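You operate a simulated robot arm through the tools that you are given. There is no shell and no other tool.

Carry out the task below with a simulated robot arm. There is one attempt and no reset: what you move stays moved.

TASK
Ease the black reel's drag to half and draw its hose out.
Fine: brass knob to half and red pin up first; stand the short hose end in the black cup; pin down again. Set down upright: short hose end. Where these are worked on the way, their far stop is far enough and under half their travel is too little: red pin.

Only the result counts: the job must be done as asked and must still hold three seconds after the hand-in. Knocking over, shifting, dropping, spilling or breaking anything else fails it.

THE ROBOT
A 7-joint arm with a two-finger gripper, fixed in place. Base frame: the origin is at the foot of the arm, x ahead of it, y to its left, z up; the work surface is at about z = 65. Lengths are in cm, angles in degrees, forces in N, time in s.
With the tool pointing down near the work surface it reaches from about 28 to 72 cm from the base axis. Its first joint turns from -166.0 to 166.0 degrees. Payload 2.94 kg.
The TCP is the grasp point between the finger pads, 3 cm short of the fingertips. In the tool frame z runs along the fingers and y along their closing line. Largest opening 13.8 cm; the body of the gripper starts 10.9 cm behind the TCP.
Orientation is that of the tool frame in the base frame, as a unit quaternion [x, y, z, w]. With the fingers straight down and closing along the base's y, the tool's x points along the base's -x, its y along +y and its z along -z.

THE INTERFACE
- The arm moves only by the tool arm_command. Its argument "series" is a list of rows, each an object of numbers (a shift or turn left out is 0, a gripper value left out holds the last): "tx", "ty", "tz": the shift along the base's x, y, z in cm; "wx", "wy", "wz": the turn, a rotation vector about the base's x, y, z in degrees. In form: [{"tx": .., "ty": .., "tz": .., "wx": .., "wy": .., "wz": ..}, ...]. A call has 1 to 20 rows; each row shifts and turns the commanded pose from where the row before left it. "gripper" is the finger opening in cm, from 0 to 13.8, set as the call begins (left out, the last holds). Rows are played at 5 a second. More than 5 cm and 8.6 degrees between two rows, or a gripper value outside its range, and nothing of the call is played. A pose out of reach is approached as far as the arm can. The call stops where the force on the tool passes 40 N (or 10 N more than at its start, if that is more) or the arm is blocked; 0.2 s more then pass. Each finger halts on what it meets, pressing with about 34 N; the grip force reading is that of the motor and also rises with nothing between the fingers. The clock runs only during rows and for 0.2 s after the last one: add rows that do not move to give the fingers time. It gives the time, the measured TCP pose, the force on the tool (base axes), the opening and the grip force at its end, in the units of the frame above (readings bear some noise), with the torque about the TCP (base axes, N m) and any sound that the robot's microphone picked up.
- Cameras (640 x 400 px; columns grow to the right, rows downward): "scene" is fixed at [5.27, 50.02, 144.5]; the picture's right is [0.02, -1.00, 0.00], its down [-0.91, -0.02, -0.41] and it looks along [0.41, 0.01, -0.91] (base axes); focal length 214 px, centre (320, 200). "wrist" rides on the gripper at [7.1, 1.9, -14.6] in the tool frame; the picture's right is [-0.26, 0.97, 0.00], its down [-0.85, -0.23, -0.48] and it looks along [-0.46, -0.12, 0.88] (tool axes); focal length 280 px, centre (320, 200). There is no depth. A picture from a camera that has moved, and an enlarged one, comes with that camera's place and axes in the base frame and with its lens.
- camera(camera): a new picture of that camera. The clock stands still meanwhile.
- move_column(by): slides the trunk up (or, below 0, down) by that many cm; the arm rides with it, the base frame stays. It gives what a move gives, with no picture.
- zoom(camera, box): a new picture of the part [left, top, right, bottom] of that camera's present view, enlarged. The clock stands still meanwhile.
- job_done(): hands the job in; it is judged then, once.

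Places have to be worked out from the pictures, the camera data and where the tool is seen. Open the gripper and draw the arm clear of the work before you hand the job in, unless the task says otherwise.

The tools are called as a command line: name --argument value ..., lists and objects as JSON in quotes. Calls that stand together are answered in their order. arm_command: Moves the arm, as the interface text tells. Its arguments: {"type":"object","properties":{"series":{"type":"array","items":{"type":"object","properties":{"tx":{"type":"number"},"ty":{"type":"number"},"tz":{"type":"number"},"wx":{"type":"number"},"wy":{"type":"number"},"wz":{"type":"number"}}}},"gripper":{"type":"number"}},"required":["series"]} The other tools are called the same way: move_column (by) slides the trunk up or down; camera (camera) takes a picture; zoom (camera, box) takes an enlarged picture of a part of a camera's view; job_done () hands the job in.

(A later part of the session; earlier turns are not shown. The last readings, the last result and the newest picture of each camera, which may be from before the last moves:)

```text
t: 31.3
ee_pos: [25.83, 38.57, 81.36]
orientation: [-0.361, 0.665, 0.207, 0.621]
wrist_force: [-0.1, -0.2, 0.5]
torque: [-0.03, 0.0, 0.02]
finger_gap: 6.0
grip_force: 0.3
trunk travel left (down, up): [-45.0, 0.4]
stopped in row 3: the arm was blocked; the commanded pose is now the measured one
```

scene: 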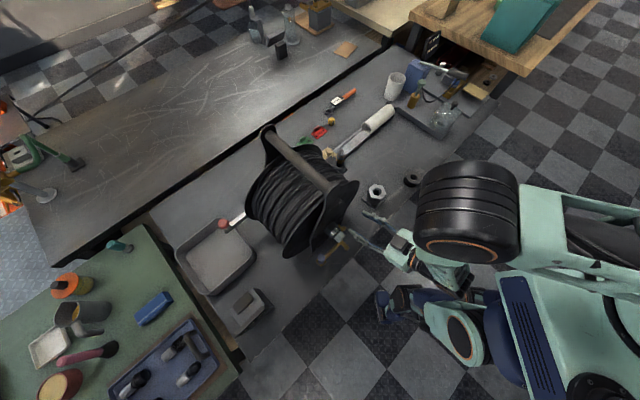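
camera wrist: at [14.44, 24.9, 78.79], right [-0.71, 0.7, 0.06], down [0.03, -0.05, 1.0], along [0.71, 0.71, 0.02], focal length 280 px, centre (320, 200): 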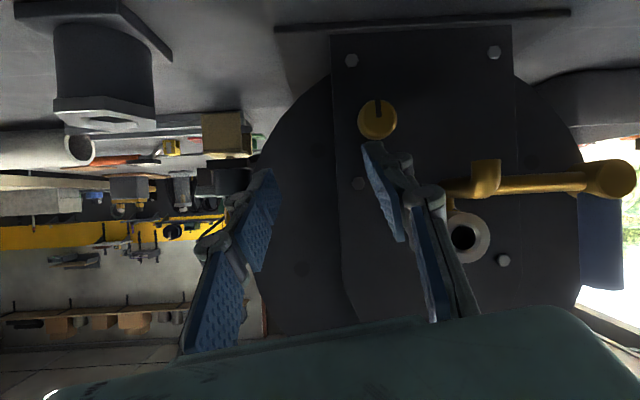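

The hand is now nearly level (8° below horizontal) and coaxial; the block is self-contact, so instead I keep this arm shape and use the trunk to lower it. First back off a little and narrow the gripper to 5.

arm_command --gripper 5 --series '[{"tx": -0.7, "ty": -0.7}, {"tx": -0.7, "ty": -0.7}, {"tx": 0, "ty": 0}]'

zoom --camera "scene" --box '[290, 190, 450, 290]'

```text
t: 32.1
ee_pos: [25.18, 38.6, 82.4]
orientation: [-0.348, 0.656, 0.216, 0.634]
wrist_force: [-0.1, -0.2, -0.6]
torque: [0.0, -0.01, -0.01]
finger_gap: 4.96
grip_force: 0.1
trunk travel left (down, up): [-45.0, 0.4]
```

```text
4.00 times, centred on (370, 240) of scene
camera zoom: at [5.27, 50.02, 144.5], right [0.02, -1.0, 0.0], down [-0.91, -0.02, -0.41], along [0.41, 0.01, -0.91], focal length 858 px, centre (120, 40)
```

zoom: 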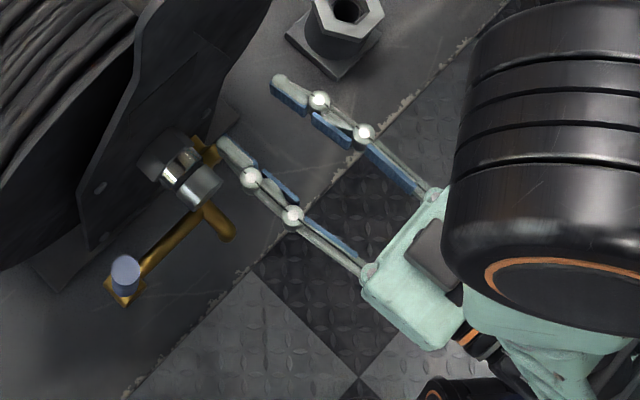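

Scene shows the fingers clear in front of the plate, left finger a bit above the knob's column. I shift right and back before lowering with the trunk.

arm_command --series '[{"tx": 1.0, "ty": -2.4}, {"tx": 0.4, "ty": -1.6}, {"tx": 0, "ty": 0}]'

```text
t: 33.1
ee_pos: [25.57, 39.02, 83.37]
orientation: [-0.309, 0.646, 0.262, 0.647]
wrist_force: [0.4, 0.2, 0.5]
torque: [0.01, 0.01, 0.02]
finger_gap: 5.02
grip_force: 0.0
trunk travel left (down, up): [-45.0, 0.4]
stopped in row 3: the arm was blocked; the commanded pose is now the measured one
```

The hand is wedged against the arm's own elbow in this fold, so I go back up to the earlier free posture (about 31° below level) and will use the trunk to bring that posture down instead.

arm_command --series '[{"tx": 1, "ty": 0, "tz": 3}, {"tx": 1, "ty": -0.5, "tz": 3, "wx": -5.6, "wy": 5.6}, {"tx": 1, "ty": -1, "tz": 3, "wx": -5.6, "wy": 5.6}, {"tx": 0, "ty": -1, "tz": 1.5, "wx": -5.6, "wy": 5.6}, {"tx": 0, "ty": 0, "tz": 0, "wx": -4, "wy": 4}]'

camera --camera "wrist"

```text
t: 34.3
ee_pos: [28.7, 36.78, 93.37]
orientation: [-0.371, 0.789, 0.192, 0.45]
wrist_force: [0.3, 0.1, -0.4]
torque: [0.02, 0.01, 0.01]
finger_gap: 5.02
grip_force: 0.0
out of reach, approached as far as the arm can: row 5
trunk travel left (down, up): [-45.0, 0.4]
```

```text
taken
camera wrist: at [16.69, 25.73, 94.94], right [-0.65, 0.74, 0.19], down [0.17, -0.1, 0.98], along [0.74, 0.67, -0.06], focal length 280 px, centre (320, 200)
```

wrist: 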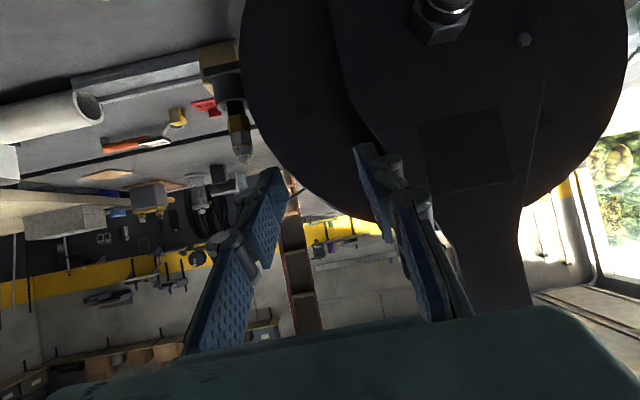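

Hand is level-rolled, 31° below horizontal at (28.7, 36.8, 93.4). I lower the trunk by 10 and then approach a pre-grasp position in front of the knob.

move_column --by -10

arm_command --gripper 4.2 --series '[{"tx": -1.5, "ty": -0.5, "tz": -1.5}, {"tx": -1.5, "ty": 0, "tz": -1.5}, {"tx": -1.5, "ty": 1, "tz": -1.5}, {"tx": -1, "ty": 1, "tz": -1}]'

camera --camera "wrist"

zoom --camera "scene" --box '[290, 190, 450, 290]'

```text
t: 35.7
ee_pos: [28.76, 36.95, 83.5]
orientation: [-0.369, 0.788, 0.193, 0.454]
wrist_force: [0.0, 0.2, -0.3]
torque: [0.03, 0.0, -0.01]
finger_gap: 5.0
grip_force: 0.1
trunk travel left (down, up): [-35.0, 10.4]
```

```text
t: 36.7
ee_pos: [23.23, 38.34, 77.82]
orientation: [-0.37, 0.789, 0.191, 0.452]
wrist_force: [-0.4, -0.1, -0.7]
torque: [0.0, -0.03, 0.0]
finger_gap: 4.23
grip_force: 0.1
trunk travel left (down, up): [-35.0, 10.4]
```

```text
taken
camera wrist: at [11.2, 27.26, 79.43], right [-0.65, 0.74, 0.19], down [0.17, -0.1, 0.98], along [0.74, 0.67, -0.06], focal length 280 px, centre (320, 200)
```

wrist: 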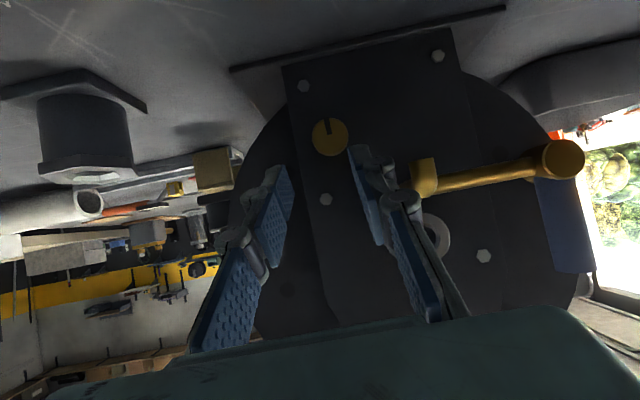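

```text
4.00 times, centred on (370, 240) of scene
camera zoom: at [5.27, 50.02, 144.5], right [0.02, -1.0, 0.0], down [-0.91, -0.02, -0.41], along [0.41, 0.01, -0.91], focal length 858 px, centre (120, 40)
```

zoom: 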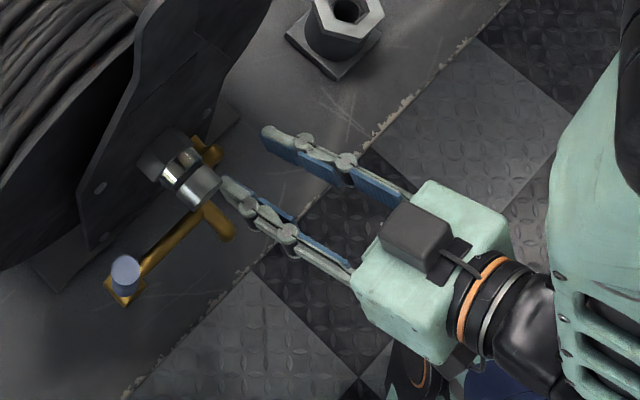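

Clear of everything. I lower below the elbow's level and line up for the approach to the knob.

arm_command --series '[{"tz": -0.8}, {"tz": -0.7}, {"tx": -0.66, "ty": 0.46}, {"tx": 0.57, "ty": 0.64, "tz": -0.52}, {}]'

zoom --camera "wrist" --box '[220, 80, 480, 260]'

zoom --camera "scene" --box '[310, 205, 390, 255]'

```text
t: 37.9
ee_pos: [23.11, 39.48, 75.96]
orientation: [-0.369, 0.788, 0.192, 0.453]
wrist_force: [0.2, 0.0, 0.2]
torque: [0.01, -0.01, -0.03]
finger_gap: 4.2
grip_force: 0.1
trunk travel left (down, up): [-35.0, 10.4]
```

```text
2.22 times, centred on (350, 170) of wrist
camera zoom: at [11.2, 28.52, 77.45], right [-0.65, 0.74, 0.19], down [0.17, -0.11, 0.98], along [0.74, 0.67, -0.06], focal length 623 px, centre (253, 267)
```

zoom: 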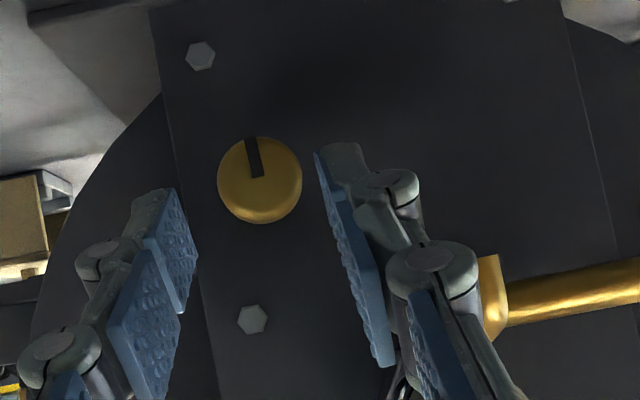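

```text
8.00 times, centred on (350, 230) of scene
camera zoom: at [5.27, 50.02, 144.5], right [0.02, -1.0, 0.0], down [-0.91, -0.02, -0.41], along [0.41, 0.01, -0.91], focal length 1716 px, centre (80, -40)
```

zoom: 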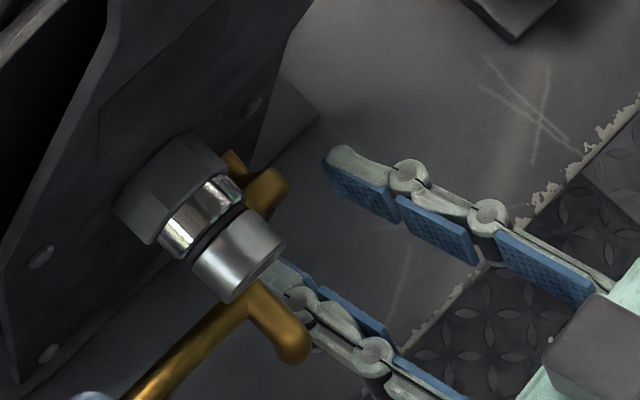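

The knob sits between the open fingers, about 2 cm beyond the tips, and the left finger passes below the elbow. I advance in small steps.

arm_command --series '[{"tx": 0.5, "ty": 0.66, "tz": -0.53}, {"tx": 0.57, "ty": 0.66, "tz": -0.53}, {"tx": 0.57, "ty": 0.65, "tz": -0.53}, {}]'

zoom --camera "wrist" --box '[220, 80, 480, 260]'

zoom --camera "scene" --box '[310, 205, 390, 255]'

```text
t: 38.9
ee_pos: [24.78, 41.58, 74.54]
orientation: [-0.369, 0.788, 0.192, 0.453]
wrist_force: [0.0, -0.6, 0.7]
torque: [-0.02, 0.02, 0.02]
finger_gap: 4.2
grip_force: 0.0
trunk travel left (down, up): [-35.0, 10.4]
```

```text
2.22 times, centred on (350, 170) of wrist
camera zoom: at [12.8, 30.49, 75.87], right [-0.65, 0.74, 0.19], down [0.17, -0.11, 0.98], along [0.74, 0.67, -0.06], focal length 623 px, centre (253, 267)
```

zoom: 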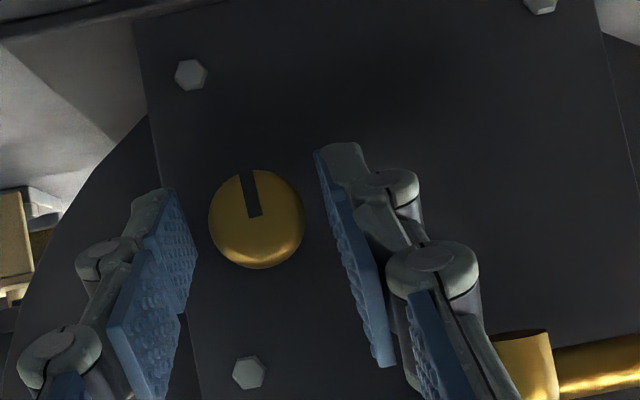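

```text
8.00 times, centred on (350, 230) of scene
camera zoom: at [5.27, 50.02, 144.5], right [0.02, -1.0, 0.0], down [-0.91, -0.02, -0.41], along [0.41, 0.01, -0.91], focal length 1716 px, centre (80, -40)
```

zoom: 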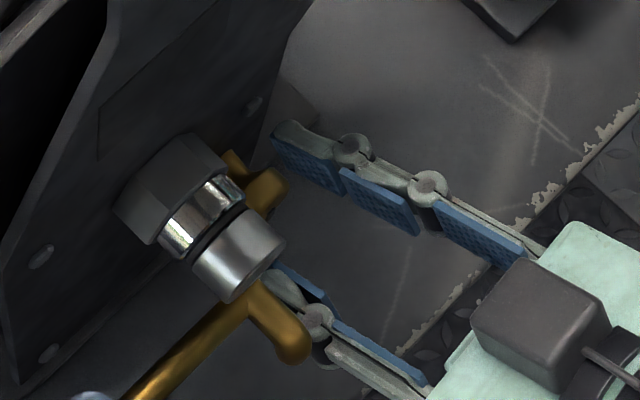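

The knob head lies between the pads; closing on it.

arm_command --gripper 0 --series '[{}, {}, {}, {}]'

zoom --camera "wrist" --box '[220, 80, 480, 260]'

```text
t: 39.9
ee_pos: [24.68, 41.51, 74.46]
orientation: [-0.371, 0.788, 0.194, 0.452]
wrist_force: [-2.9, 3.4, 0.2]
torque: [-0.01, 0.08, 0.15]
finger_gap: 2.65
grip_force: 34.4
trunk travel left (down, up): [-35.0, 10.4]
```

```text
2.22 times, centred on (350, 170) of wrist
camera zoom: at [12.76, 30.53, 75.87], right [-0.65, 0.74, 0.19], down [0.17, -0.11, 0.98], along [0.74, 0.67, -0.06], focal length 623 px, centre (253, 267)
```

zoom: 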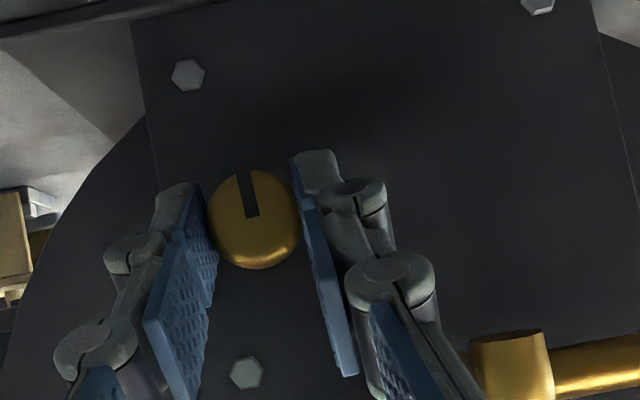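

Gripped at 2.65 cm. I try a small counter-clockwise turn (as seen from the robot) about the knob axis and watch torque and pointer.

arm_command --series '[{"tx": -0.04, "ty": 0.04, "wx": -2.83, "wy": -2.83}, {"tx": -0.04, "ty": 0.04, "wx": -2.83, "wy": -2.83}, {"tx": -0.04, "ty": 0.04, "wx": -2.83, "wy": -2.83}, {"tx": -0.04, "ty": 0.04, "tz": -0.03, "wx": -2.83, "wy": -2.83}, {}]'

zoom --camera "wrist" --box '[220, 80, 480, 260]'

```text
t: 41.1
ee_pos: [24.61, 41.77, 74.39]
orientation: [-0.429, 0.754, 0.077, 0.491]
wrist_force: [-8.4, 6.8, 2.4]
torque: [-0.03, 0.14, 0.25]
finger_gap: 2.67
grip_force: 34.3
trunk travel left (down, up): [-35.0, 10.4]
```

```text
2.22 times, centred on (350, 170) of wrist
camera zoom: at [12.33, 30.95, 75.57], right [-0.66, 0.75, -0.08], down [-0.03, 0.09, 1.0], along [0.75, 0.66, -0.04], focal length 623 px, centre (253, 267)
```

zoom: 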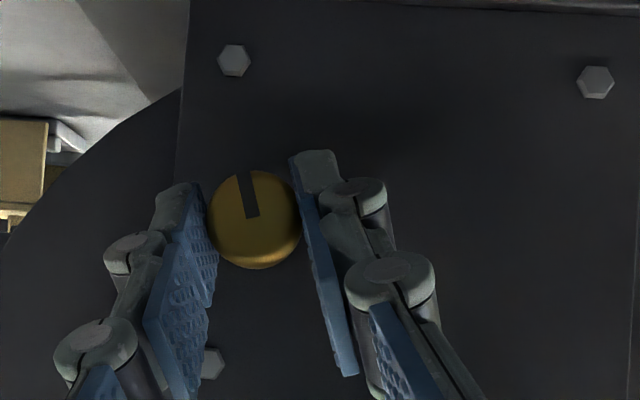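

The pointer turned with the gripper (16° CCW) with little torque. There's some side load, so I shift slightly left and continue.

arm_command --series '[{"tx": -0.1, "ty": 0.1}, {"tx": -0.07, "ty": 0.07, "tz": -0.03, "wx": -4.5, "wy": -4.5}, {"tx": -0.07, "ty": 0.07, "tz": -0.04, "wx": -4.5, "wy": -4.5}, {"tx": -0.06, "ty": 0.06, "tz": -0.05, "wx": -4.5, "wy": -4.5}, {}]'

zoom --camera "wrist" --box '[220, 80, 480, 260]'

```text
t: 42.3
ee_pos: [24.39, 41.95, 74.24]
orientation: [-0.491, 0.695, -0.063, 0.522]
wrist_force: [-6.1, 4.6, 6.6]
torque: [0.01, -0.03, 0.21]
finger_gap: 2.69
grip_force: 33.8
trunk travel left (down, up): [-35.0, 10.4]
```

```text
2.22 times, centred on (350, 170) of wrist
camera zoom: at [11.89, 31.39, 75.02], right [-0.6, 0.69, -0.41], down [-0.25, 0.32, 0.91], along [0.76, 0.65, -0.01], focal length 623 px, centre (253, 267)
```

zoom: 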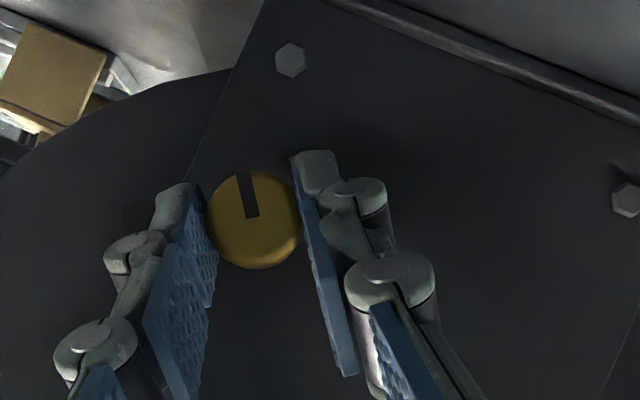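

35° so far, pointer follows the gripper, no stop felt. Continuing CCW with small corrections.

arm_command --series '[{"tx": -0.07, "ty": 0.07, "tz": 0.08}, {"tx": -0.065, "ty": 0.065, "tz": -0.08, "wx": -5.66, "wy": -5.66}, {"tx": -0.06, "ty": 0.06, "tz": -0.09, "wx": -5.66, "wy": -5.66}, {"tx": -0.05, "ty": 0.05, "tz": -0.1, "wx": -5.66, "wy": -5.66}, {}]'

zoom --camera "wrist" --box '[220, 80, 480, 260]'

zoom --camera "scene" --box '[290, 190, 450, 290]'

```text
t: 43.5
ee_pos: [24.15, 42.1, 74.07]
orientation: [-0.547, 0.594, -0.237, 0.541]
wrist_force: [-1.3, 2.8, 3.6]
torque: [-0.08, 0.03, 0.03]
finger_gap: 2.66
grip_force: 33.7
trunk travel left (down, up): [-35.0, 10.4]
```

```text
2.22 times, centred on (350, 170) of wrist
camera zoom: at [11.56, 31.71, 74.15], right [-0.43, 0.52, -0.74], down [-0.49, 0.56, 0.67], along [0.76, 0.65, 0.02], focal length 623 px, centre (253, 267)
```

zoom: 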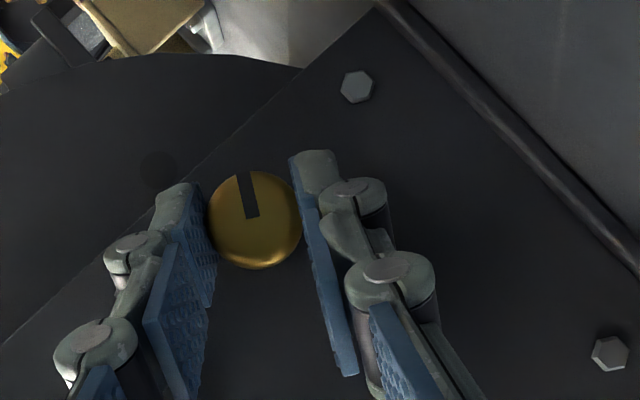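

```text
4.00 times, centred on (370, 240) of scene
camera zoom: at [5.27, 50.02, 144.5], right [0.02, -1.0, 0.0], down [-0.91, -0.02, -0.41], along [0.41, 0.01, -0.91], focal length 858 px, centre (120, 40)
```

zoom: 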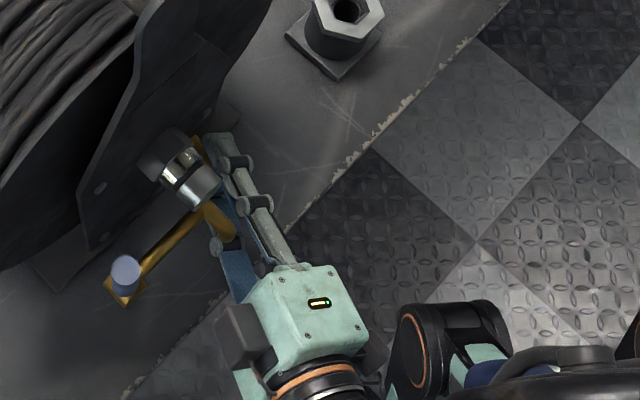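

59° turned with no stop felt yet. The fingers are nearing the brass elbow, so I release, swing the open hand back around the knob, and check that the pointer stays.

arm_command --gripper 4.2 --series '[{}, {}, {"tx": 0.047, "ty": -0.047, "tz": 0.095, "wx": 5.2, "wy": 5.2}, {"tx": 0.054, "ty": -0.054, "tz": 0.084, "wx": 5.2, "wy": 5.2}, {"tx": 0.062, "ty": -0.062, "tz": 0.075, "wx": 5.2, "wy": 5.2}, {"tx": 0.068, "ty": -0.068, "tz": 0.063, "wx": 5.2, "wy": 5.2}, {"tx": 0.073, "ty": -0.073, "tz": 0.05, "wx": 5.2, "wy": 5.2}, {"tx": 0.076, "ty": -0.076, "tz": 0.036, "wx": 5.2, "wy": 5.2}, {"tx": 0.079, "ty": -0.079, "tz": 0.022, "wx": 5.2, "wy": 5.2}, {"tx": 0.081, "ty": -0.081, "tz": 0.007, "wx": 5.2, "wy": 5.2}, {}]'

zoom --camera "wrist" --box '[220, 80, 480, 260]'

```text
t: 45.9
ee_pos: [24.64, 41.55, 74.5]
orientation: [-0.369, 0.788, 0.191, 0.454]
wrist_force: [-0.3, 0.0, 0.0]
torque: [-0.02, 0.0, 0.03]
finger_gap: 4.18
grip_force: 0.1
trunk travel left (down, up): [-35.0, 10.4]
```

```text
2.22 times, centred on (350, 170) of wrist
camera zoom: at [12.68, 30.64, 75.94], right [-0.65, 0.74, 0.19], down [0.17, -0.11, 0.98], along [0.74, 0.67, -0.06], focal length 623 px, centre (253, 267)
```

zoom: 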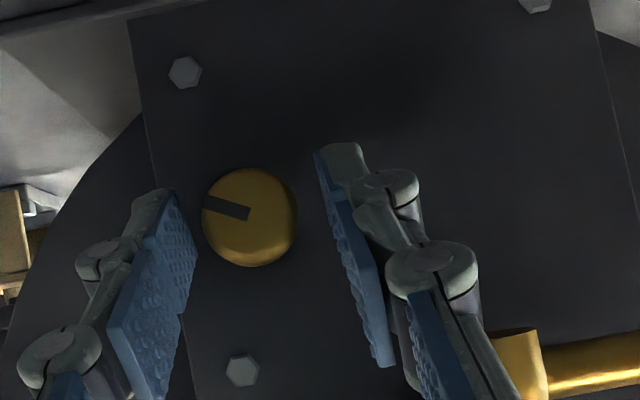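

The pointer stayed turned about 60°. Regripping and turning further CCW to find the stop.

arm_command --gripper 0 --series '[{"tx": -0.08, "ty": 0.08}, {}, {}, {}]'

arm_command --series '[{"tx": -0.081, "ty": 0.081, "tz": -0.007, "wx": -5.2, "wy": -5.2}, {"tx": -0.079, "ty": 0.079, "tz": -0.022, "wx": -5.2, "wy": -5.2}, {"tx": -0.076, "ty": 0.076, "tz": -0.036, "wx": -5.2, "wy": -5.2}, {}]'

zoom --camera "wrist" --box '[220, 80, 480, 260]'

```text
t: 46.9
ee_pos: [24.74, 41.57, 74.53]
orientation: [-0.369, 0.788, 0.189, 0.454]
wrist_force: [9.2, -8.0, 1.5]
torque: [-0.03, -0.14, -0.28]
finger_gap: 2.68
grip_force: 34.7
trunk travel left (down, up): [-35.0, 10.4]
```

```text
t: 47.9
ee_pos: [24.38, 41.86, 74.5]
orientation: [-0.449, 0.738, 0.028, 0.503]
wrist_force: [14.0, -11.2, 1.6]
torque: [-0.06, -0.18, -0.19]
finger_gap: 2.65
grip_force: 34.2
trunk travel left (down, up): [-35.0, 10.4]
```

```text
2.22 times, centred on (350, 170) of wrist
camera zoom: at [12.12, 31.2, 75.48], right [-0.65, 0.74, -0.19], down [-0.1, 0.17, 0.98], along [0.76, 0.65, -0.03], focal length 623 px, centre (253, 267)
```

zoom: 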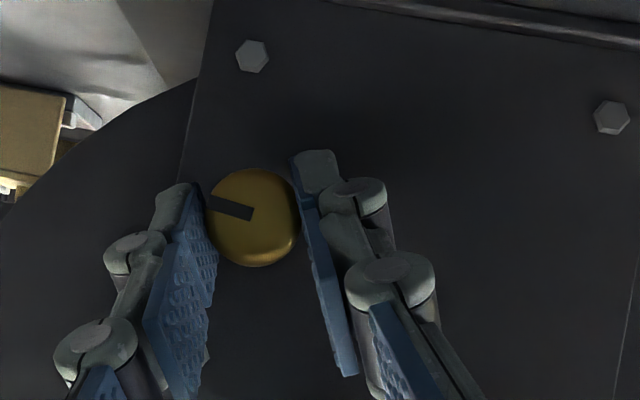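

No stop yet (~82°). I relieve the side load and keep turning.

arm_command --series '[{"tx": 0.12, "ty": -0.12}, {"tx": -0.073, "ty": 0.073, "tz": -0.05, "wx": -5.2, "wy": -5.2}, {"tx": -0.068, "ty": 0.068, "tz": -0.063, "wx": -5.2, "wy": -5.2}, {"tx": -0.062, "ty": 0.062, "tz": -0.075, "wx": -5.2, "wy": -5.2}, {"tx": -0.054, "ty": 0.054, "tz": -0.084, "wx": -5.2, "wy": -5.2}, {}]'

zoom --camera "wrist" --box '[220, 80, 480, 260]'

```text
t: 49.3
ee_pos: [24.12, 42.08, 74.24]
orientation: [-0.531, 0.628, -0.184, 0.538]
wrist_force: [2.0, -3.7, 6.5]
torque: [0.06, -0.14, 0.21]
finger_gap: 2.69
grip_force: 34.2
trunk travel left (down, up): [-35.0, 10.4]
```

```text
2.22 times, centred on (350, 170) of wrist
camera zoom: at [11.62, 31.67, 74.48], right [-0.49, 0.58, -0.65], down [-0.43, 0.49, 0.76], along [0.76, 0.65, 0.01], focal length 623 px, centre (253, 267)
```

zoom: 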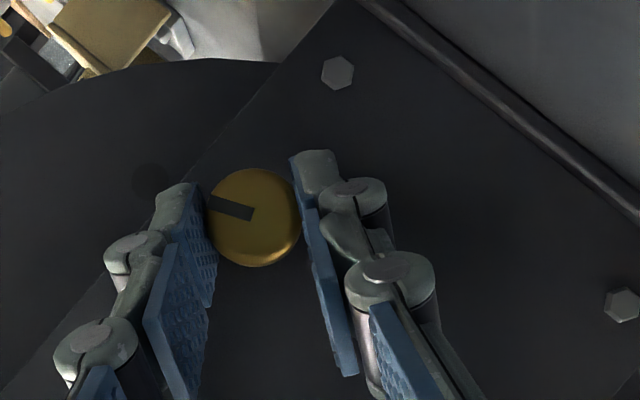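

About 112° CCW total, still no stop. Release, swing back and continue.

arm_command --gripper 4.2 --series '[{}, {}, {"tx": 0.054, "ty": -0.054, "tz": 0.06, "wx": 5.2, "wy": 5.2}, {"tx": 0.062, "ty": -0.062, "tz": 0.07, "wx": 5.2, "wy": 5.2}, {"tx": 0.068, "ty": -0.068, "tz": 0.06, "wx": 5.2, "wy": 5.2}, {"tx": 0.073, "ty": -0.073, "tz": 0.05, "wx": 5.2, "wy": 5.2}, {"tx": 0.076, "ty": -0.076, "tz": 0.036, "wx": 5.2, "wy": 5.2}, {"tx": 0.079, "ty": -0.079, "tz": 0.022, "wx": 5.2, "wy": 5.2}, {"tx": 0.081, "ty": -0.081, "tz": 0.007, "wx": 5.2, "wy": 5.2}, {}]'

zoom --camera "wrist" --box '[220, 80, 480, 260]'

```text
t: 51.5
ee_pos: [24.73, 41.68, 74.55]
orientation: [-0.369, 0.789, 0.19, 0.454]
wrist_force: [0.3, 0.7, -0.9]
torque: [-0.02, 0.0, 0.04]
finger_gap: 4.21
grip_force: 0.0
trunk travel left (down, up): [-35.0, 10.4]
```

```text
2.22 times, centred on (350, 170) of wrist
camera zoom: at [12.72, 30.61, 75.92], right [-0.65, 0.74, 0.19], down [0.17, -0.11, 0.98], along [0.74, 0.67, -0.06], focal length 623 px, centre (253, 267)
```

zoom: 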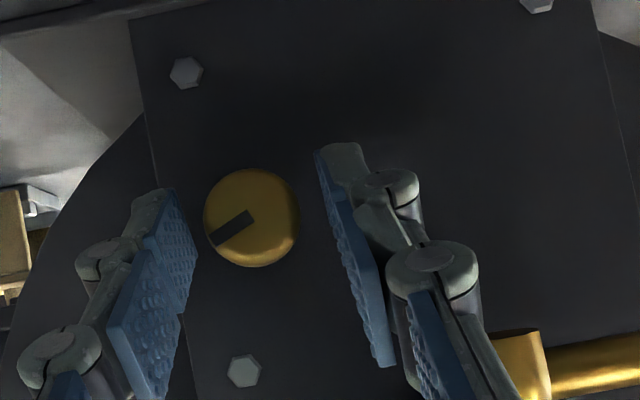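

Pointer at about 115°. Regrip and turn on.

arm_command --gripper 0 --series '[{}, {}, {}, {"tx": -0.081, "ty": 0.081, "tz": -0.007, "wx": -5.2, "wy": -5.2}, {"tx": -0.079, "ty": 0.079, "tz": -0.022, "wx": -5.2, "wy": -5.2}, {"tx": -0.076, "ty": 0.076, "tz": -0.036, "wx": -5.2, "wy": -5.2}, {}]'

zoom --camera "wrist" --box '[220, 80, 480, 260]'

```text
t: 53.1
ee_pos: [24.42, 41.82, 74.51]
orientation: [-0.451, 0.737, 0.03, 0.502]
wrist_force: [1.7, -1.7, 2.4]
torque: [-0.11, 0.03, -0.04]
finger_gap: 2.68
grip_force: 34.1
trunk travel left (down, up): [-35.0, 10.4]
```

```text
2.22 times, centred on (350, 170) of wrist
camera zoom: at [12.15, 31.18, 75.47], right [-0.65, 0.74, -0.19], down [-0.1, 0.17, 0.98], along [0.76, 0.65, -0.03], focal length 623 px, centre (253, 267)
```

zoom: 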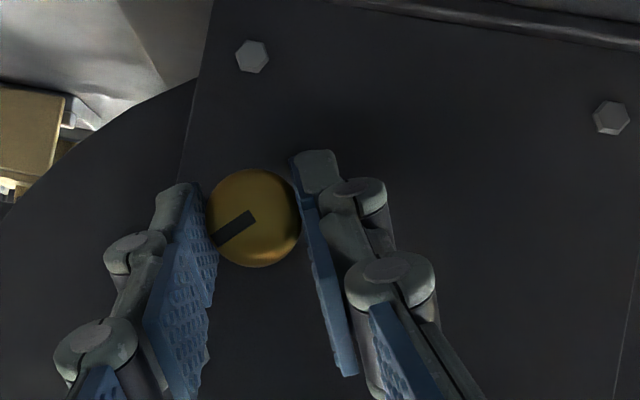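

Still moving freely (~137°). Continuing in the same grip.

arm_command --series '[{"tx": -0.073, "ty": 0.073, "tz": -0.05, "wx": -5.2, "wy": -5.2}, {"tx": -0.068, "ty": 0.068, "tz": -0.063, "wx": -5.2, "wy": -5.2}, {"tx": -0.062, "ty": 0.062, "tz": -0.075, "wx": -5.2, "wy": -5.2}, {"tx": -0.054, "ty": 0.054, "tz": -0.084, "wx": -5.2, "wy": -5.2}, {}]'

zoom --camera "wrist" --box '[220, 80, 480, 260]'

```text
t: 54.3
ee_pos: [24.18, 42.14, 74.28]
orientation: [-0.532, 0.628, -0.185, 0.537]
wrist_force: [0.2, 1.6, 6.7]
torque: [0.01, -0.1, 0.13]
finger_gap: 2.68
grip_force: 33.7
trunk travel left (down, up): [-35.0, 10.4]
```

```text
2.22 times, centred on (350, 170) of wrist
camera zoom: at [11.62, 31.68, 74.46], right [-0.49, 0.58, -0.65], down [-0.43, 0.49, 0.76], along [0.76, 0.65, 0.01], focal length 623 px, centre (253, 267)
```

zoom: 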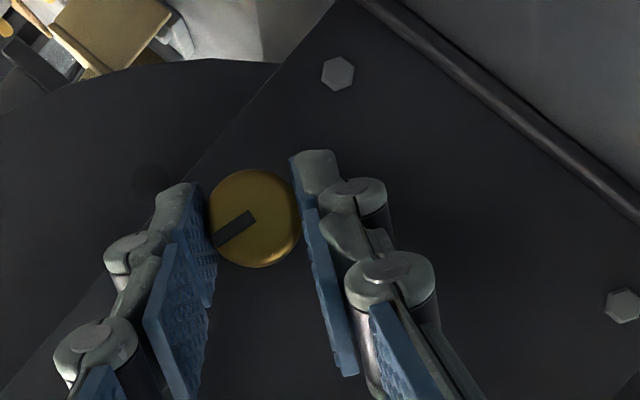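

About 166° now and no stop. Another regrasp.

arm_command --gripper 4.2 --series '[{}, {}, {"tx": 0.054, "ty": -0.054, "tz": 0.07, "wx": 5.2, "wy": 5.2}, {"tx": 0.062, "ty": -0.062, "tz": 0.07, "wx": 5.2, "wy": 5.2}, {"tx": 0.068, "ty": -0.068, "tz": 0.06, "wx": 5.2, "wy": 5.2}, {"tx": 0.073, "ty": -0.073, "tz": 0.05, "wx": 5.2, "wy": 5.2}, {"tx": 0.076, "ty": -0.076, "tz": 0.036, "wx": 5.2, "wy": 5.2}, {"tx": 0.079, "ty": -0.079, "tz": 0.022, "wx": 5.2, "wy": 5.2}, {"tx": 0.081, "ty": -0.081, "tz": 0.007, "wx": 5.2, "wy": 5.2}, {}]'

zoom --camera "wrist" --box '[220, 80, 480, 260]'

arm_command --gripper 0 --series '[{}, {}, {}, {"tx": -0.081, "ty": 0.081, "tz": -0.007, "wx": -5.2, "wy": -5.2}, {"tx": -0.079, "ty": 0.079, "tz": -0.022, "wx": -5.2, "wy": -5.2}, {"tx": -0.076, "ty": 0.076, "tz": -0.036, "wx": -5.2, "wy": -5.2}, {}]'

zoom --camera "wrist" --box '[220, 80, 480, 260]'

```text
t: 56.5
ee_pos: [24.61, 41.56, 74.41]
orientation: [-0.37, 0.788, 0.191, 0.453]
wrist_force: [0.3, -1.5, -0.4]
torque: [0.01, 0.0, 0.02]
finger_gap: 4.2
grip_force: 0.1
trunk travel left (down, up): [-35.0, 10.4]
```

```text
2.22 times, centred on (350, 170) of wrist
camera zoom: at [12.69, 30.6, 75.91], right [-0.65, 0.74, 0.19], down [0.17, -0.11, 0.98], along [0.74, 0.67, -0.06], focal length 623 px, centre (253, 267)
```

zoom: 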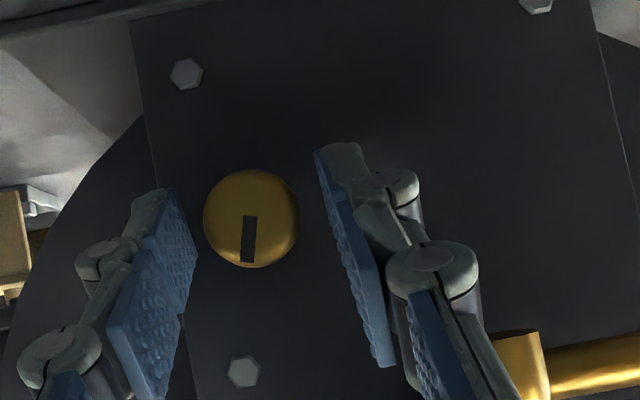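

```text
t: 58.1
ee_pos: [24.5, 41.79, 74.52]
orientation: [-0.451, 0.737, 0.031, 0.502]
wrist_force: [3.9, -0.4, 0.1]
torque: [0.36, 0.06, 0.06]
finger_gap: 2.68
grip_force: 34.5
trunk travel left (down, up): [-35.0, 10.4]
```

```text
2.22 times, centred on (350, 170) of wrist
camera zoom: at [12.15, 31.15, 75.41], right [-0.65, 0.74, -0.19], down [-0.1, 0.17, 0.98], along [0.76, 0.65, -0.03], focal length 623 px, centre (253, 267)
```

zoom: 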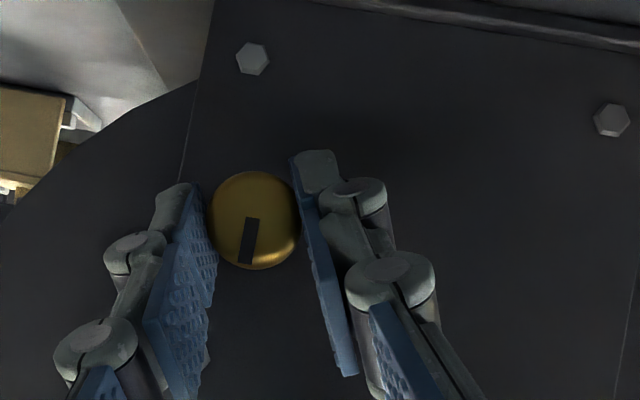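

Torque rose to ~0.3 N·m and the pointer lagged the hand — likely a stop near 180°. A small further turn to confirm.

arm_command --series '[{"tx": -0.073, "ty": 0.073, "tz": -0.05, "wx": -5.2, "wy": -5.2}, {}]'

zoom --camera "wrist" --box '[220, 80, 480, 260]'

```text
t: 58.7
ee_pos: [24.56, 41.85, 74.19]
orientation: [-0.475, 0.715, -0.024, 0.513]
wrist_force: [4.9, -1.0, -0.8]
torque: [0.23, 0.24, 0.01]
finger_gap: 2.66
grip_force: 33.5
trunk travel left (down, up): [-35.0, 10.4]
```

```text
2.22 times, centred on (350, 170) of wrist
camera zoom: at [12.01, 31.29, 75.18], right [-0.62, 0.71, -0.32], down [-0.19, 0.25, 0.95], along [0.76, 0.65, -0.02], focal length 623 px, centre (253, 267)
```

zoom: 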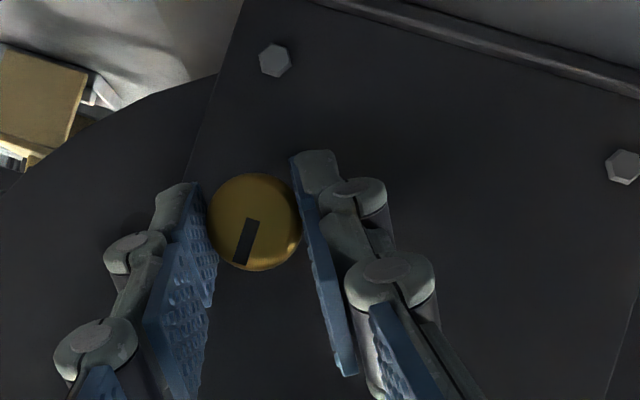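

Confirmed: it slips against a stop with the pointer straight up, i.e. 180° from the start. I'll turn back and also check whether the starting position is the other stop, then set the middle. Turning clockwise back in this grip first.

arm_command --series '[{"tx": 0.073, "ty": -0.073, "tz": 0.05, "wx": 5.2, "wy": 5.2}, {"tx": 0.076, "ty": -0.076, "tz": 0.036, "wx": 5.2, "wy": 5.2}, {"tx": 0.079, "ty": -0.079, "tz": 0.022, "wx": 5.2, "wy": 5.2}, {"tx": 0.081, "ty": -0.081, "tz": 0.007, "wx": 5.2, "wy": 5.2}, {}]'

zoom --camera "wrist" --box '[220, 80, 480, 260]'

arm_command --gripper 4.2 --series '[{}, {}, {"tx": -0.081, "ty": 0.081, "tz": -0.007, "wx": -5.2, "wy": -5.2}, {"tx": -0.079, "ty": 0.079, "tz": -0.022, "wx": -5.2, "wy": -5.2}, {"tx": -0.076, "ty": 0.076, "tz": -0.036, "wx": -5.2, "wy": -5.2}, {"tx": -0.073, "ty": 0.073, "tz": -0.05, "wx": -5.2, "wy": -5.2}, {"tx": -0.068, "ty": 0.068, "tz": -0.063, "wx": -5.2, "wy": -5.2}, {"tx": -0.062, "ty": 0.062, "tz": -0.075, "wx": -5.2, "wy": -5.2}, {"tx": -0.054, "ty": 0.054, "tz": -0.084, "wx": -5.2, "wy": -5.2}, {"tx": -0.047, "ty": 0.047, "tz": -0.095, "wx": -5.2, "wy": -5.2}, {}]'

zoom --camera "wrist" --box '[220, 80, 480, 260]'

```text
t: 59.9
ee_pos: [24.82, 41.64, 74.42]
orientation: [-0.37, 0.789, 0.191, 0.452]
wrist_force: [3.7, -2.8, 0.2]
torque: [-0.22, 0.15, -0.13]
finger_gap: 2.69
grip_force: 33.6
trunk travel left (down, up): [-35.0, 10.4]
```

```text
2.22 times, centred on (350, 170) of wrist
camera zoom: at [12.72, 30.57, 75.87], right [-0.65, 0.74, 0.19], down [0.17, -0.1, 0.98], along [0.74, 0.67, -0.06], focal length 623 px, centre (253, 267)
```

zoom: 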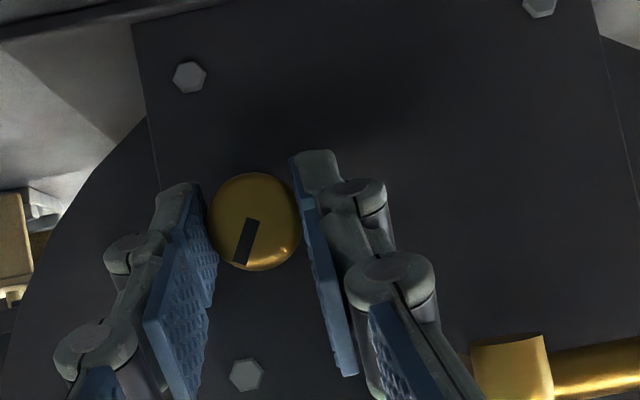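

```text
t: 62.3
ee_pos: [24.19, 42.11, 74.04]
orientation: [-0.547, 0.594, -0.238, 0.54]
wrist_force: [0.1, 0.2, 0.4]
torque: [0.01, 0.0, -0.02]
finger_gap: 4.2
grip_force: 0.1
trunk travel left (down, up): [-35.0, 10.4]
```

```text
2.22 times, centred on (350, 170) of wrist
camera zoom: at [11.59, 31.72, 74.12], right [-0.43, 0.52, -0.74], down [-0.49, 0.56, 0.67], along [0.76, 0.65, 0.02], focal length 623 px, centre (253, 267)
```

zoom: 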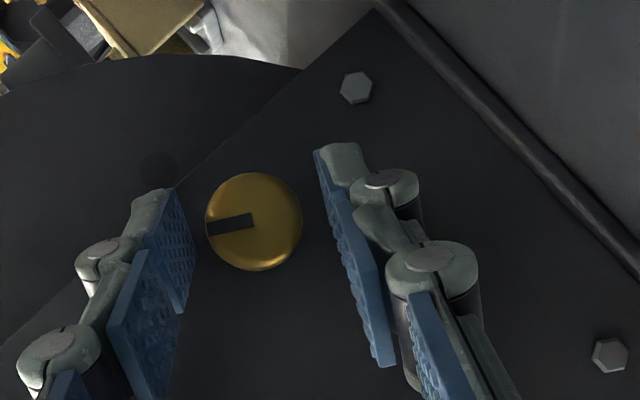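

Pointer at ~152°. Grip here and turn clockwise 59°, then repeat.

arm_command --gripper 0 --series '[{}, {}, {}, {"tx": 0.047, "ty": -0.047, "tz": 0.095, "wx": 5.2, "wy": 5.2}, {"tx": 0.054, "ty": -0.054, "tz": 0.084, "wx": 5.2, "wy": 5.2}, {"tx": 0.062, "ty": -0.062, "tz": 0.075, "wx": 5.2, "wy": 5.2}, {"tx": 0.068, "ty": -0.068, "tz": 0.063, "wx": 5.2, "wy": 5.2}, {"tx": 0.073, "ty": -0.073, "tz": 0.05, "wx": 5.2, "wy": 5.2}, {"tx": 0.076, "ty": -0.076, "tz": 0.036, "wx": 5.2, "wy": 5.2}, {"tx": 0.079, "ty": -0.079, "tz": 0.022, "wx": 5.2, "wy": 5.2}, {"tx": 0.081, "ty": -0.081, "tz": 0.007, "wx": 5.2, "wy": 5.2}, {}]'

zoom --camera "wrist" --box '[220, 80, 480, 260]'

arm_command --gripper 4.2 --series '[{}, {}, {"tx": -0.081, "ty": 0.081, "tz": -0.007, "wx": -5.2, "wy": -5.2}, {"tx": -0.079, "ty": 0.079, "tz": -0.022, "wx": -5.2, "wy": -5.2}, {"tx": -0.076, "ty": 0.076, "tz": -0.036, "wx": -5.2, "wy": -5.2}, {"tx": -0.073, "ty": 0.073, "tz": -0.05, "wx": -5.2, "wy": -5.2}, {"tx": -0.068, "ty": 0.068, "tz": -0.063, "wx": -5.2, "wy": -5.2}, {"tx": -0.062, "ty": 0.062, "tz": -0.075, "wx": -5.2, "wy": -5.2}, {"tx": -0.054, "ty": 0.054, "tz": -0.084, "wx": -5.2, "wy": -5.2}, {"tx": -0.047, "ty": 0.047, "tz": -0.095, "wx": -5.2, "wy": -5.2}, {}]'

zoom --camera "wrist" --box '[220, 80, 480, 260]'

```text
t: 64.9
ee_pos: [24.79, 41.55, 74.39]
orientation: [-0.37, 0.788, 0.191, 0.453]
wrist_force: [0.7, -2.6, -0.3]
torque: [-0.19, 0.22, -0.03]
finger_gap: 2.69
grip_force: 33.7
trunk travel left (down, up): [-35.0, 10.4]
```

```text
2.22 times, centred on (350, 170) of wrist
camera zoom: at [12.72, 30.57, 75.84], right [-0.65, 0.74, 0.19], down [0.17, -0.1, 0.98], along [0.74, 0.67, -0.06], focal length 623 px, centre (253, 267)
```

zoom: 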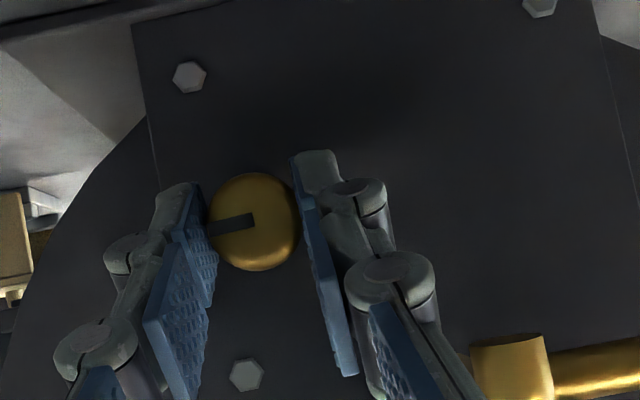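

```text
t: 67.3
ee_pos: [24.17, 42.26, 74.09]
orientation: [-0.546, 0.594, -0.237, 0.541]
wrist_force: [-0.6, 0.1, -0.2]
torque: [-0.01, 0.0, 0.01]
finger_gap: 4.21
grip_force: 0.1
trunk travel left (down, up): [-35.0, 10.4]
```

```text
2.22 times, centred on (350, 170) of wrist
camera zoom: at [11.58, 31.7, 74.11], right [-0.43, 0.52, -0.74], down [-0.49, 0.56, 0.67], along [0.76, 0.65, 0.02], focal length 623 px, centre (253, 267)
```

zoom: 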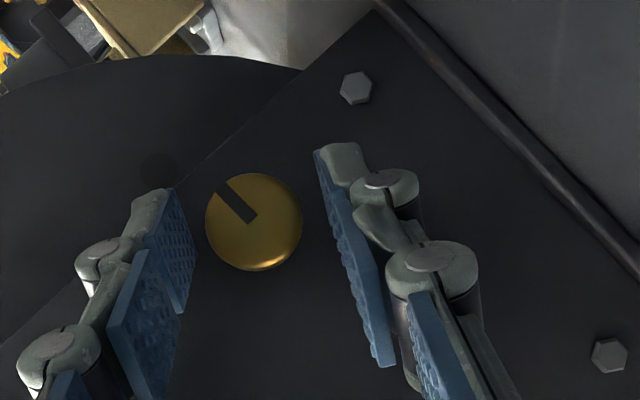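

The pointer is now ~90° (mid of 180°). I continue clockwise to check the other stop is really at the starting position.

arm_command --gripper 0 --series '[{}, {}, {}, {"tx": 0.047, "ty": -0.047, "tz": 0.095, "wx": 5.2, "wy": 5.2}, {"tx": 0.054, "ty": -0.054, "tz": 0.084, "wx": 5.2, "wy": 5.2}, {"tx": 0.062, "ty": -0.062, "tz": 0.075, "wx": 5.2, "wy": 5.2}, {"tx": 0.068, "ty": -0.068, "tz": 0.063, "wx": 5.2, "wy": 5.2}, {"tx": 0.073, "ty": -0.073, "tz": 0.05, "wx": 5.2, "wy": 5.2}, {"tx": 0.076, "ty": -0.076, "tz": 0.036, "wx": 5.2, "wy": 5.2}, {"tx": 0.079, "ty": -0.079, "tz": 0.022, "wx": 5.2, "wy": 5.2}, {"tx": 0.081, "ty": -0.081, "tz": 0.007, "wx": 5.2, "wy": 5.2}, {}]'

zoom --camera "wrist" --box '[220, 80, 480, 260]'

arm_command --gripper 4.2 --series '[{}, {}, {"tx": -0.081, "ty": 0.081, "tz": -0.007, "wx": -5.2, "wy": -5.2}, {"tx": -0.079, "ty": 0.079, "tz": -0.022, "wx": -5.2, "wy": -5.2}, {"tx": -0.076, "ty": 0.076, "tz": -0.036, "wx": -5.2, "wy": -5.2}, {"tx": -0.073, "ty": 0.073, "tz": -0.05, "wx": -5.2, "wy": -5.2}, {"tx": -0.068, "ty": 0.068, "tz": -0.063, "wx": -5.2, "wy": -5.2}, {"tx": -0.062, "ty": 0.062, "tz": -0.075, "wx": -5.2, "wy": -5.2}, {"tx": -0.054, "ty": 0.054, "tz": -0.084, "wx": -5.2, "wy": -5.2}, {"tx": -0.047, "ty": 0.047, "tz": -0.095, "wx": -5.2, "wy": -5.2}, {}]'

arm_command --gripper 0 --series '[{}, {}, {}, {"tx": 0.047, "ty": -0.047, "tz": 0.095, "wx": 5.2, "wy": 5.2}, {"tx": 0.054, "ty": -0.054, "tz": 0.084, "wx": 5.2, "wy": 5.2}, {"tx": 0.062, "ty": -0.062, "tz": 0.075, "wx": 5.2, "wy": 5.2}, {"tx": 0.068, "ty": -0.068, "tz": 0.063, "wx": 5.2, "wy": 5.2}, {}]'

zoom --camera "wrist" --box '[220, 80, 480, 260]'

```text
t: 69.9
ee_pos: [24.86, 41.45, 74.38]
orientation: [-0.371, 0.789, 0.191, 0.452]
wrist_force: [1.0, -1.2, 0.3]
torque: [-0.3, 0.22, -0.04]
finger_gap: 2.65
grip_force: 33.8
trunk travel left (down, up): [-35.0, 10.4]
```

```text
2.22 times, centred on (350, 170) of wrist
camera zoom: at [12.71, 30.55, 75.84], right [-0.65, 0.74, 0.19], down [0.17, -0.1, 0.98], along [0.74, 0.67, -0.06], focal length 623 px, centre (253, 267)
```

zoom: 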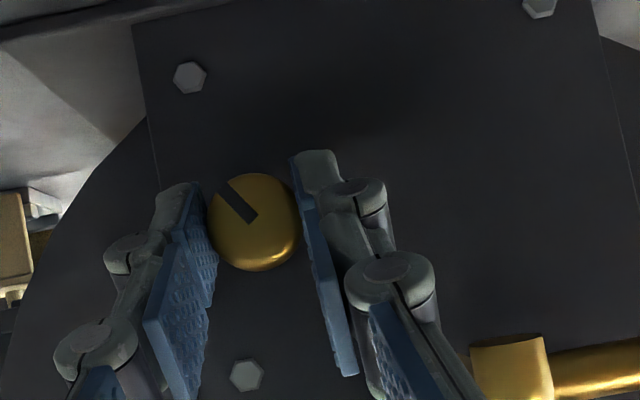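

```text
t: 72.3
ee_pos: [24.2, 42.09, 74.11]
orientation: [-0.546, 0.594, -0.238, 0.54]
wrist_force: [0.7, 0.7, 0.2]
torque: [-0.03, -0.01, -0.02]
finger_gap: 4.19
grip_force: 0.0
trunk travel left (down, up): [-35.0, 10.4]
```

```text
t: 74.1
ee_pos: [24.34, 41.91, 74.34]
orientation: [-0.474, 0.716, -0.024, 0.513]
wrist_force: [0.1, -5.8, -0.5]
torque: [-0.1, 0.04, -0.02]
finger_gap: 2.68
grip_force: 34.2
trunk travel left (down, up): [-35.0, 10.4]
```

```text
2.22 times, centred on (350, 170) of wrist
camera zoom: at [11.98, 31.26, 75.19], right [-0.62, 0.72, -0.32], down [-0.19, 0.25, 0.95], along [0.76, 0.65, -0.02], focal length 623 px, centre (253, 267)
```

zoom: 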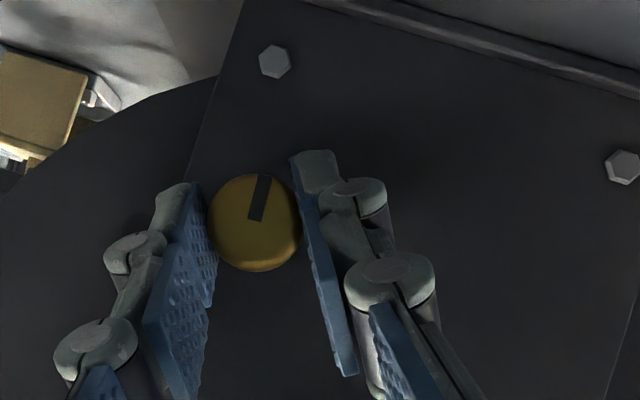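

Near 0° now. A bit further clockwise to see whether it stops.

arm_command --series '[{"tx": 0.073, "ty": -0.073, "tz": 0.05, "wx": 5.2, "wy": 5.2}, {"tx": 0.076, "ty": -0.076, "tz": 0.036, "wx": 5.2, "wy": 5.2}, {}]'

zoom --camera "wrist" --box '[220, 80, 480, 260]'

```text
t: 74.9
ee_pos: [24.59, 41.65, 74.31]
orientation: [-0.425, 0.757, 0.085, 0.488]
wrist_force: [0.2, -4.9, -1.2]
torque: [-0.42, 0.06, -0.1]
finger_gap: 2.68
grip_force: 34.1
trunk travel left (down, up): [-35.0, 10.4]
```

```text
2.22 times, centred on (350, 170) of wrist
camera zoom: at [12.32, 30.97, 75.64], right [-0.66, 0.75, -0.06], down [-0.01, 0.07, 1.0], along [0.75, 0.66, -0.04], focal length 623 px, centre (253, 267)
```

zoom: 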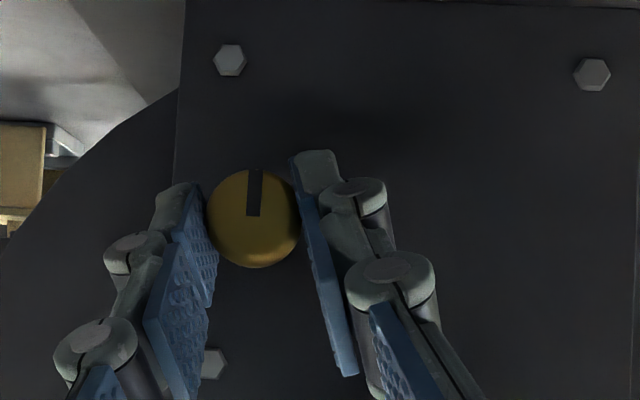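

Stop confirmed at the starting position (hand slipped, torque −0.42). So travel is 0–180° and half is the pointer horizontal at 90°. Turning CCW 44° in this grip, then regrasp for the rest.

arm_command --series '[{"tx": -0.076, "ty": 0.076, "tz": -0.036, "wx": -5.2, "wy": -5.2}, {"tx": -0.073, "ty": 0.073, "tz": -0.05, "wx": -5.2, "wy": -5.2}, {"tx": -0.068, "ty": 0.068, "tz": -0.063, "wx": -5.2, "wy": -5.2}, {"tx": -0.062, "ty": 0.062, "tz": -0.075, "wx": -5.2, "wy": -5.2}, {"tx": -0.054, "ty": 0.054, "tz": -0.084, "wx": -5.2, "wy": -5.2}, {"tx": -0.047, "ty": 0.047, "tz": -0.095, "wx": -5.2, "wy": -5.2}, {}]'

arm_command --gripper 4.2 --series '[{}, {}, {"tx": 0.047, "ty": -0.047, "tz": 0.095, "wx": 5.2, "wy": 5.2}, {"tx": 0.054, "ty": -0.054, "tz": 0.084, "wx": 5.2, "wy": 5.2}, {"tx": 0.062, "ty": -0.062, "tz": 0.075, "wx": 5.2, "wy": 5.2}, {"tx": 0.068, "ty": -0.068, "tz": 0.063, "wx": 5.2, "wy": 5.2}, {"tx": 0.073, "ty": -0.073, "tz": 0.05, "wx": 5.2, "wy": 5.2}, {"tx": 0.076, "ty": -0.076, "tz": 0.036, "wx": 5.2, "wy": 5.2}, {"tx": 0.079, "ty": -0.079, "tz": 0.022, "wx": 5.2, "wy": 5.2}, {"tx": 0.081, "ty": -0.081, "tz": 0.007, "wx": 5.2, "wy": 5.2}, {}]'

zoom --camera "wrist" --box '[270, 130, 370, 210]'

```text
t: 76.5
ee_pos: [24.17, 42.27, 74.05]
orientation: [-0.546, 0.594, -0.237, 0.541]
wrist_force: [-3.1, 1.6, 4.1]
torque: [-0.03, 0.0, 0.17]
finger_gap: 2.68
grip_force: 34.1
trunk travel left (down, up): [-35.0, 10.4]
```

```text
t: 78.9
ee_pos: [24.71, 41.61, 74.53]
orientation: [-0.369, 0.789, 0.19, 0.454]
wrist_force: [0.5, 0.7, -0.4]
torque: [0.01, 0.0, 0.04]
finger_gap: 4.21
grip_force: 0.1
trunk travel left (down, up): [-35.0, 10.4]
```

```text
5.00 times, centred on (320, 170) of wrist
camera zoom: at [12.7, 30.58, 75.87], right [-0.65, 0.74, 0.19], down [0.17, -0.11, 0.98], along [0.74, 0.67, -0.06], focal length 1402 px, centre (320, 350)
```

zoom: 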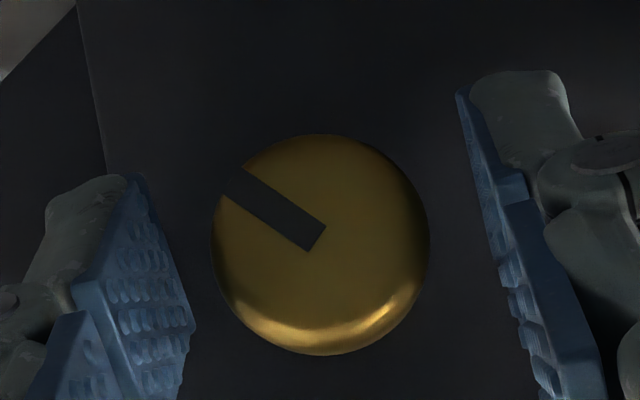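

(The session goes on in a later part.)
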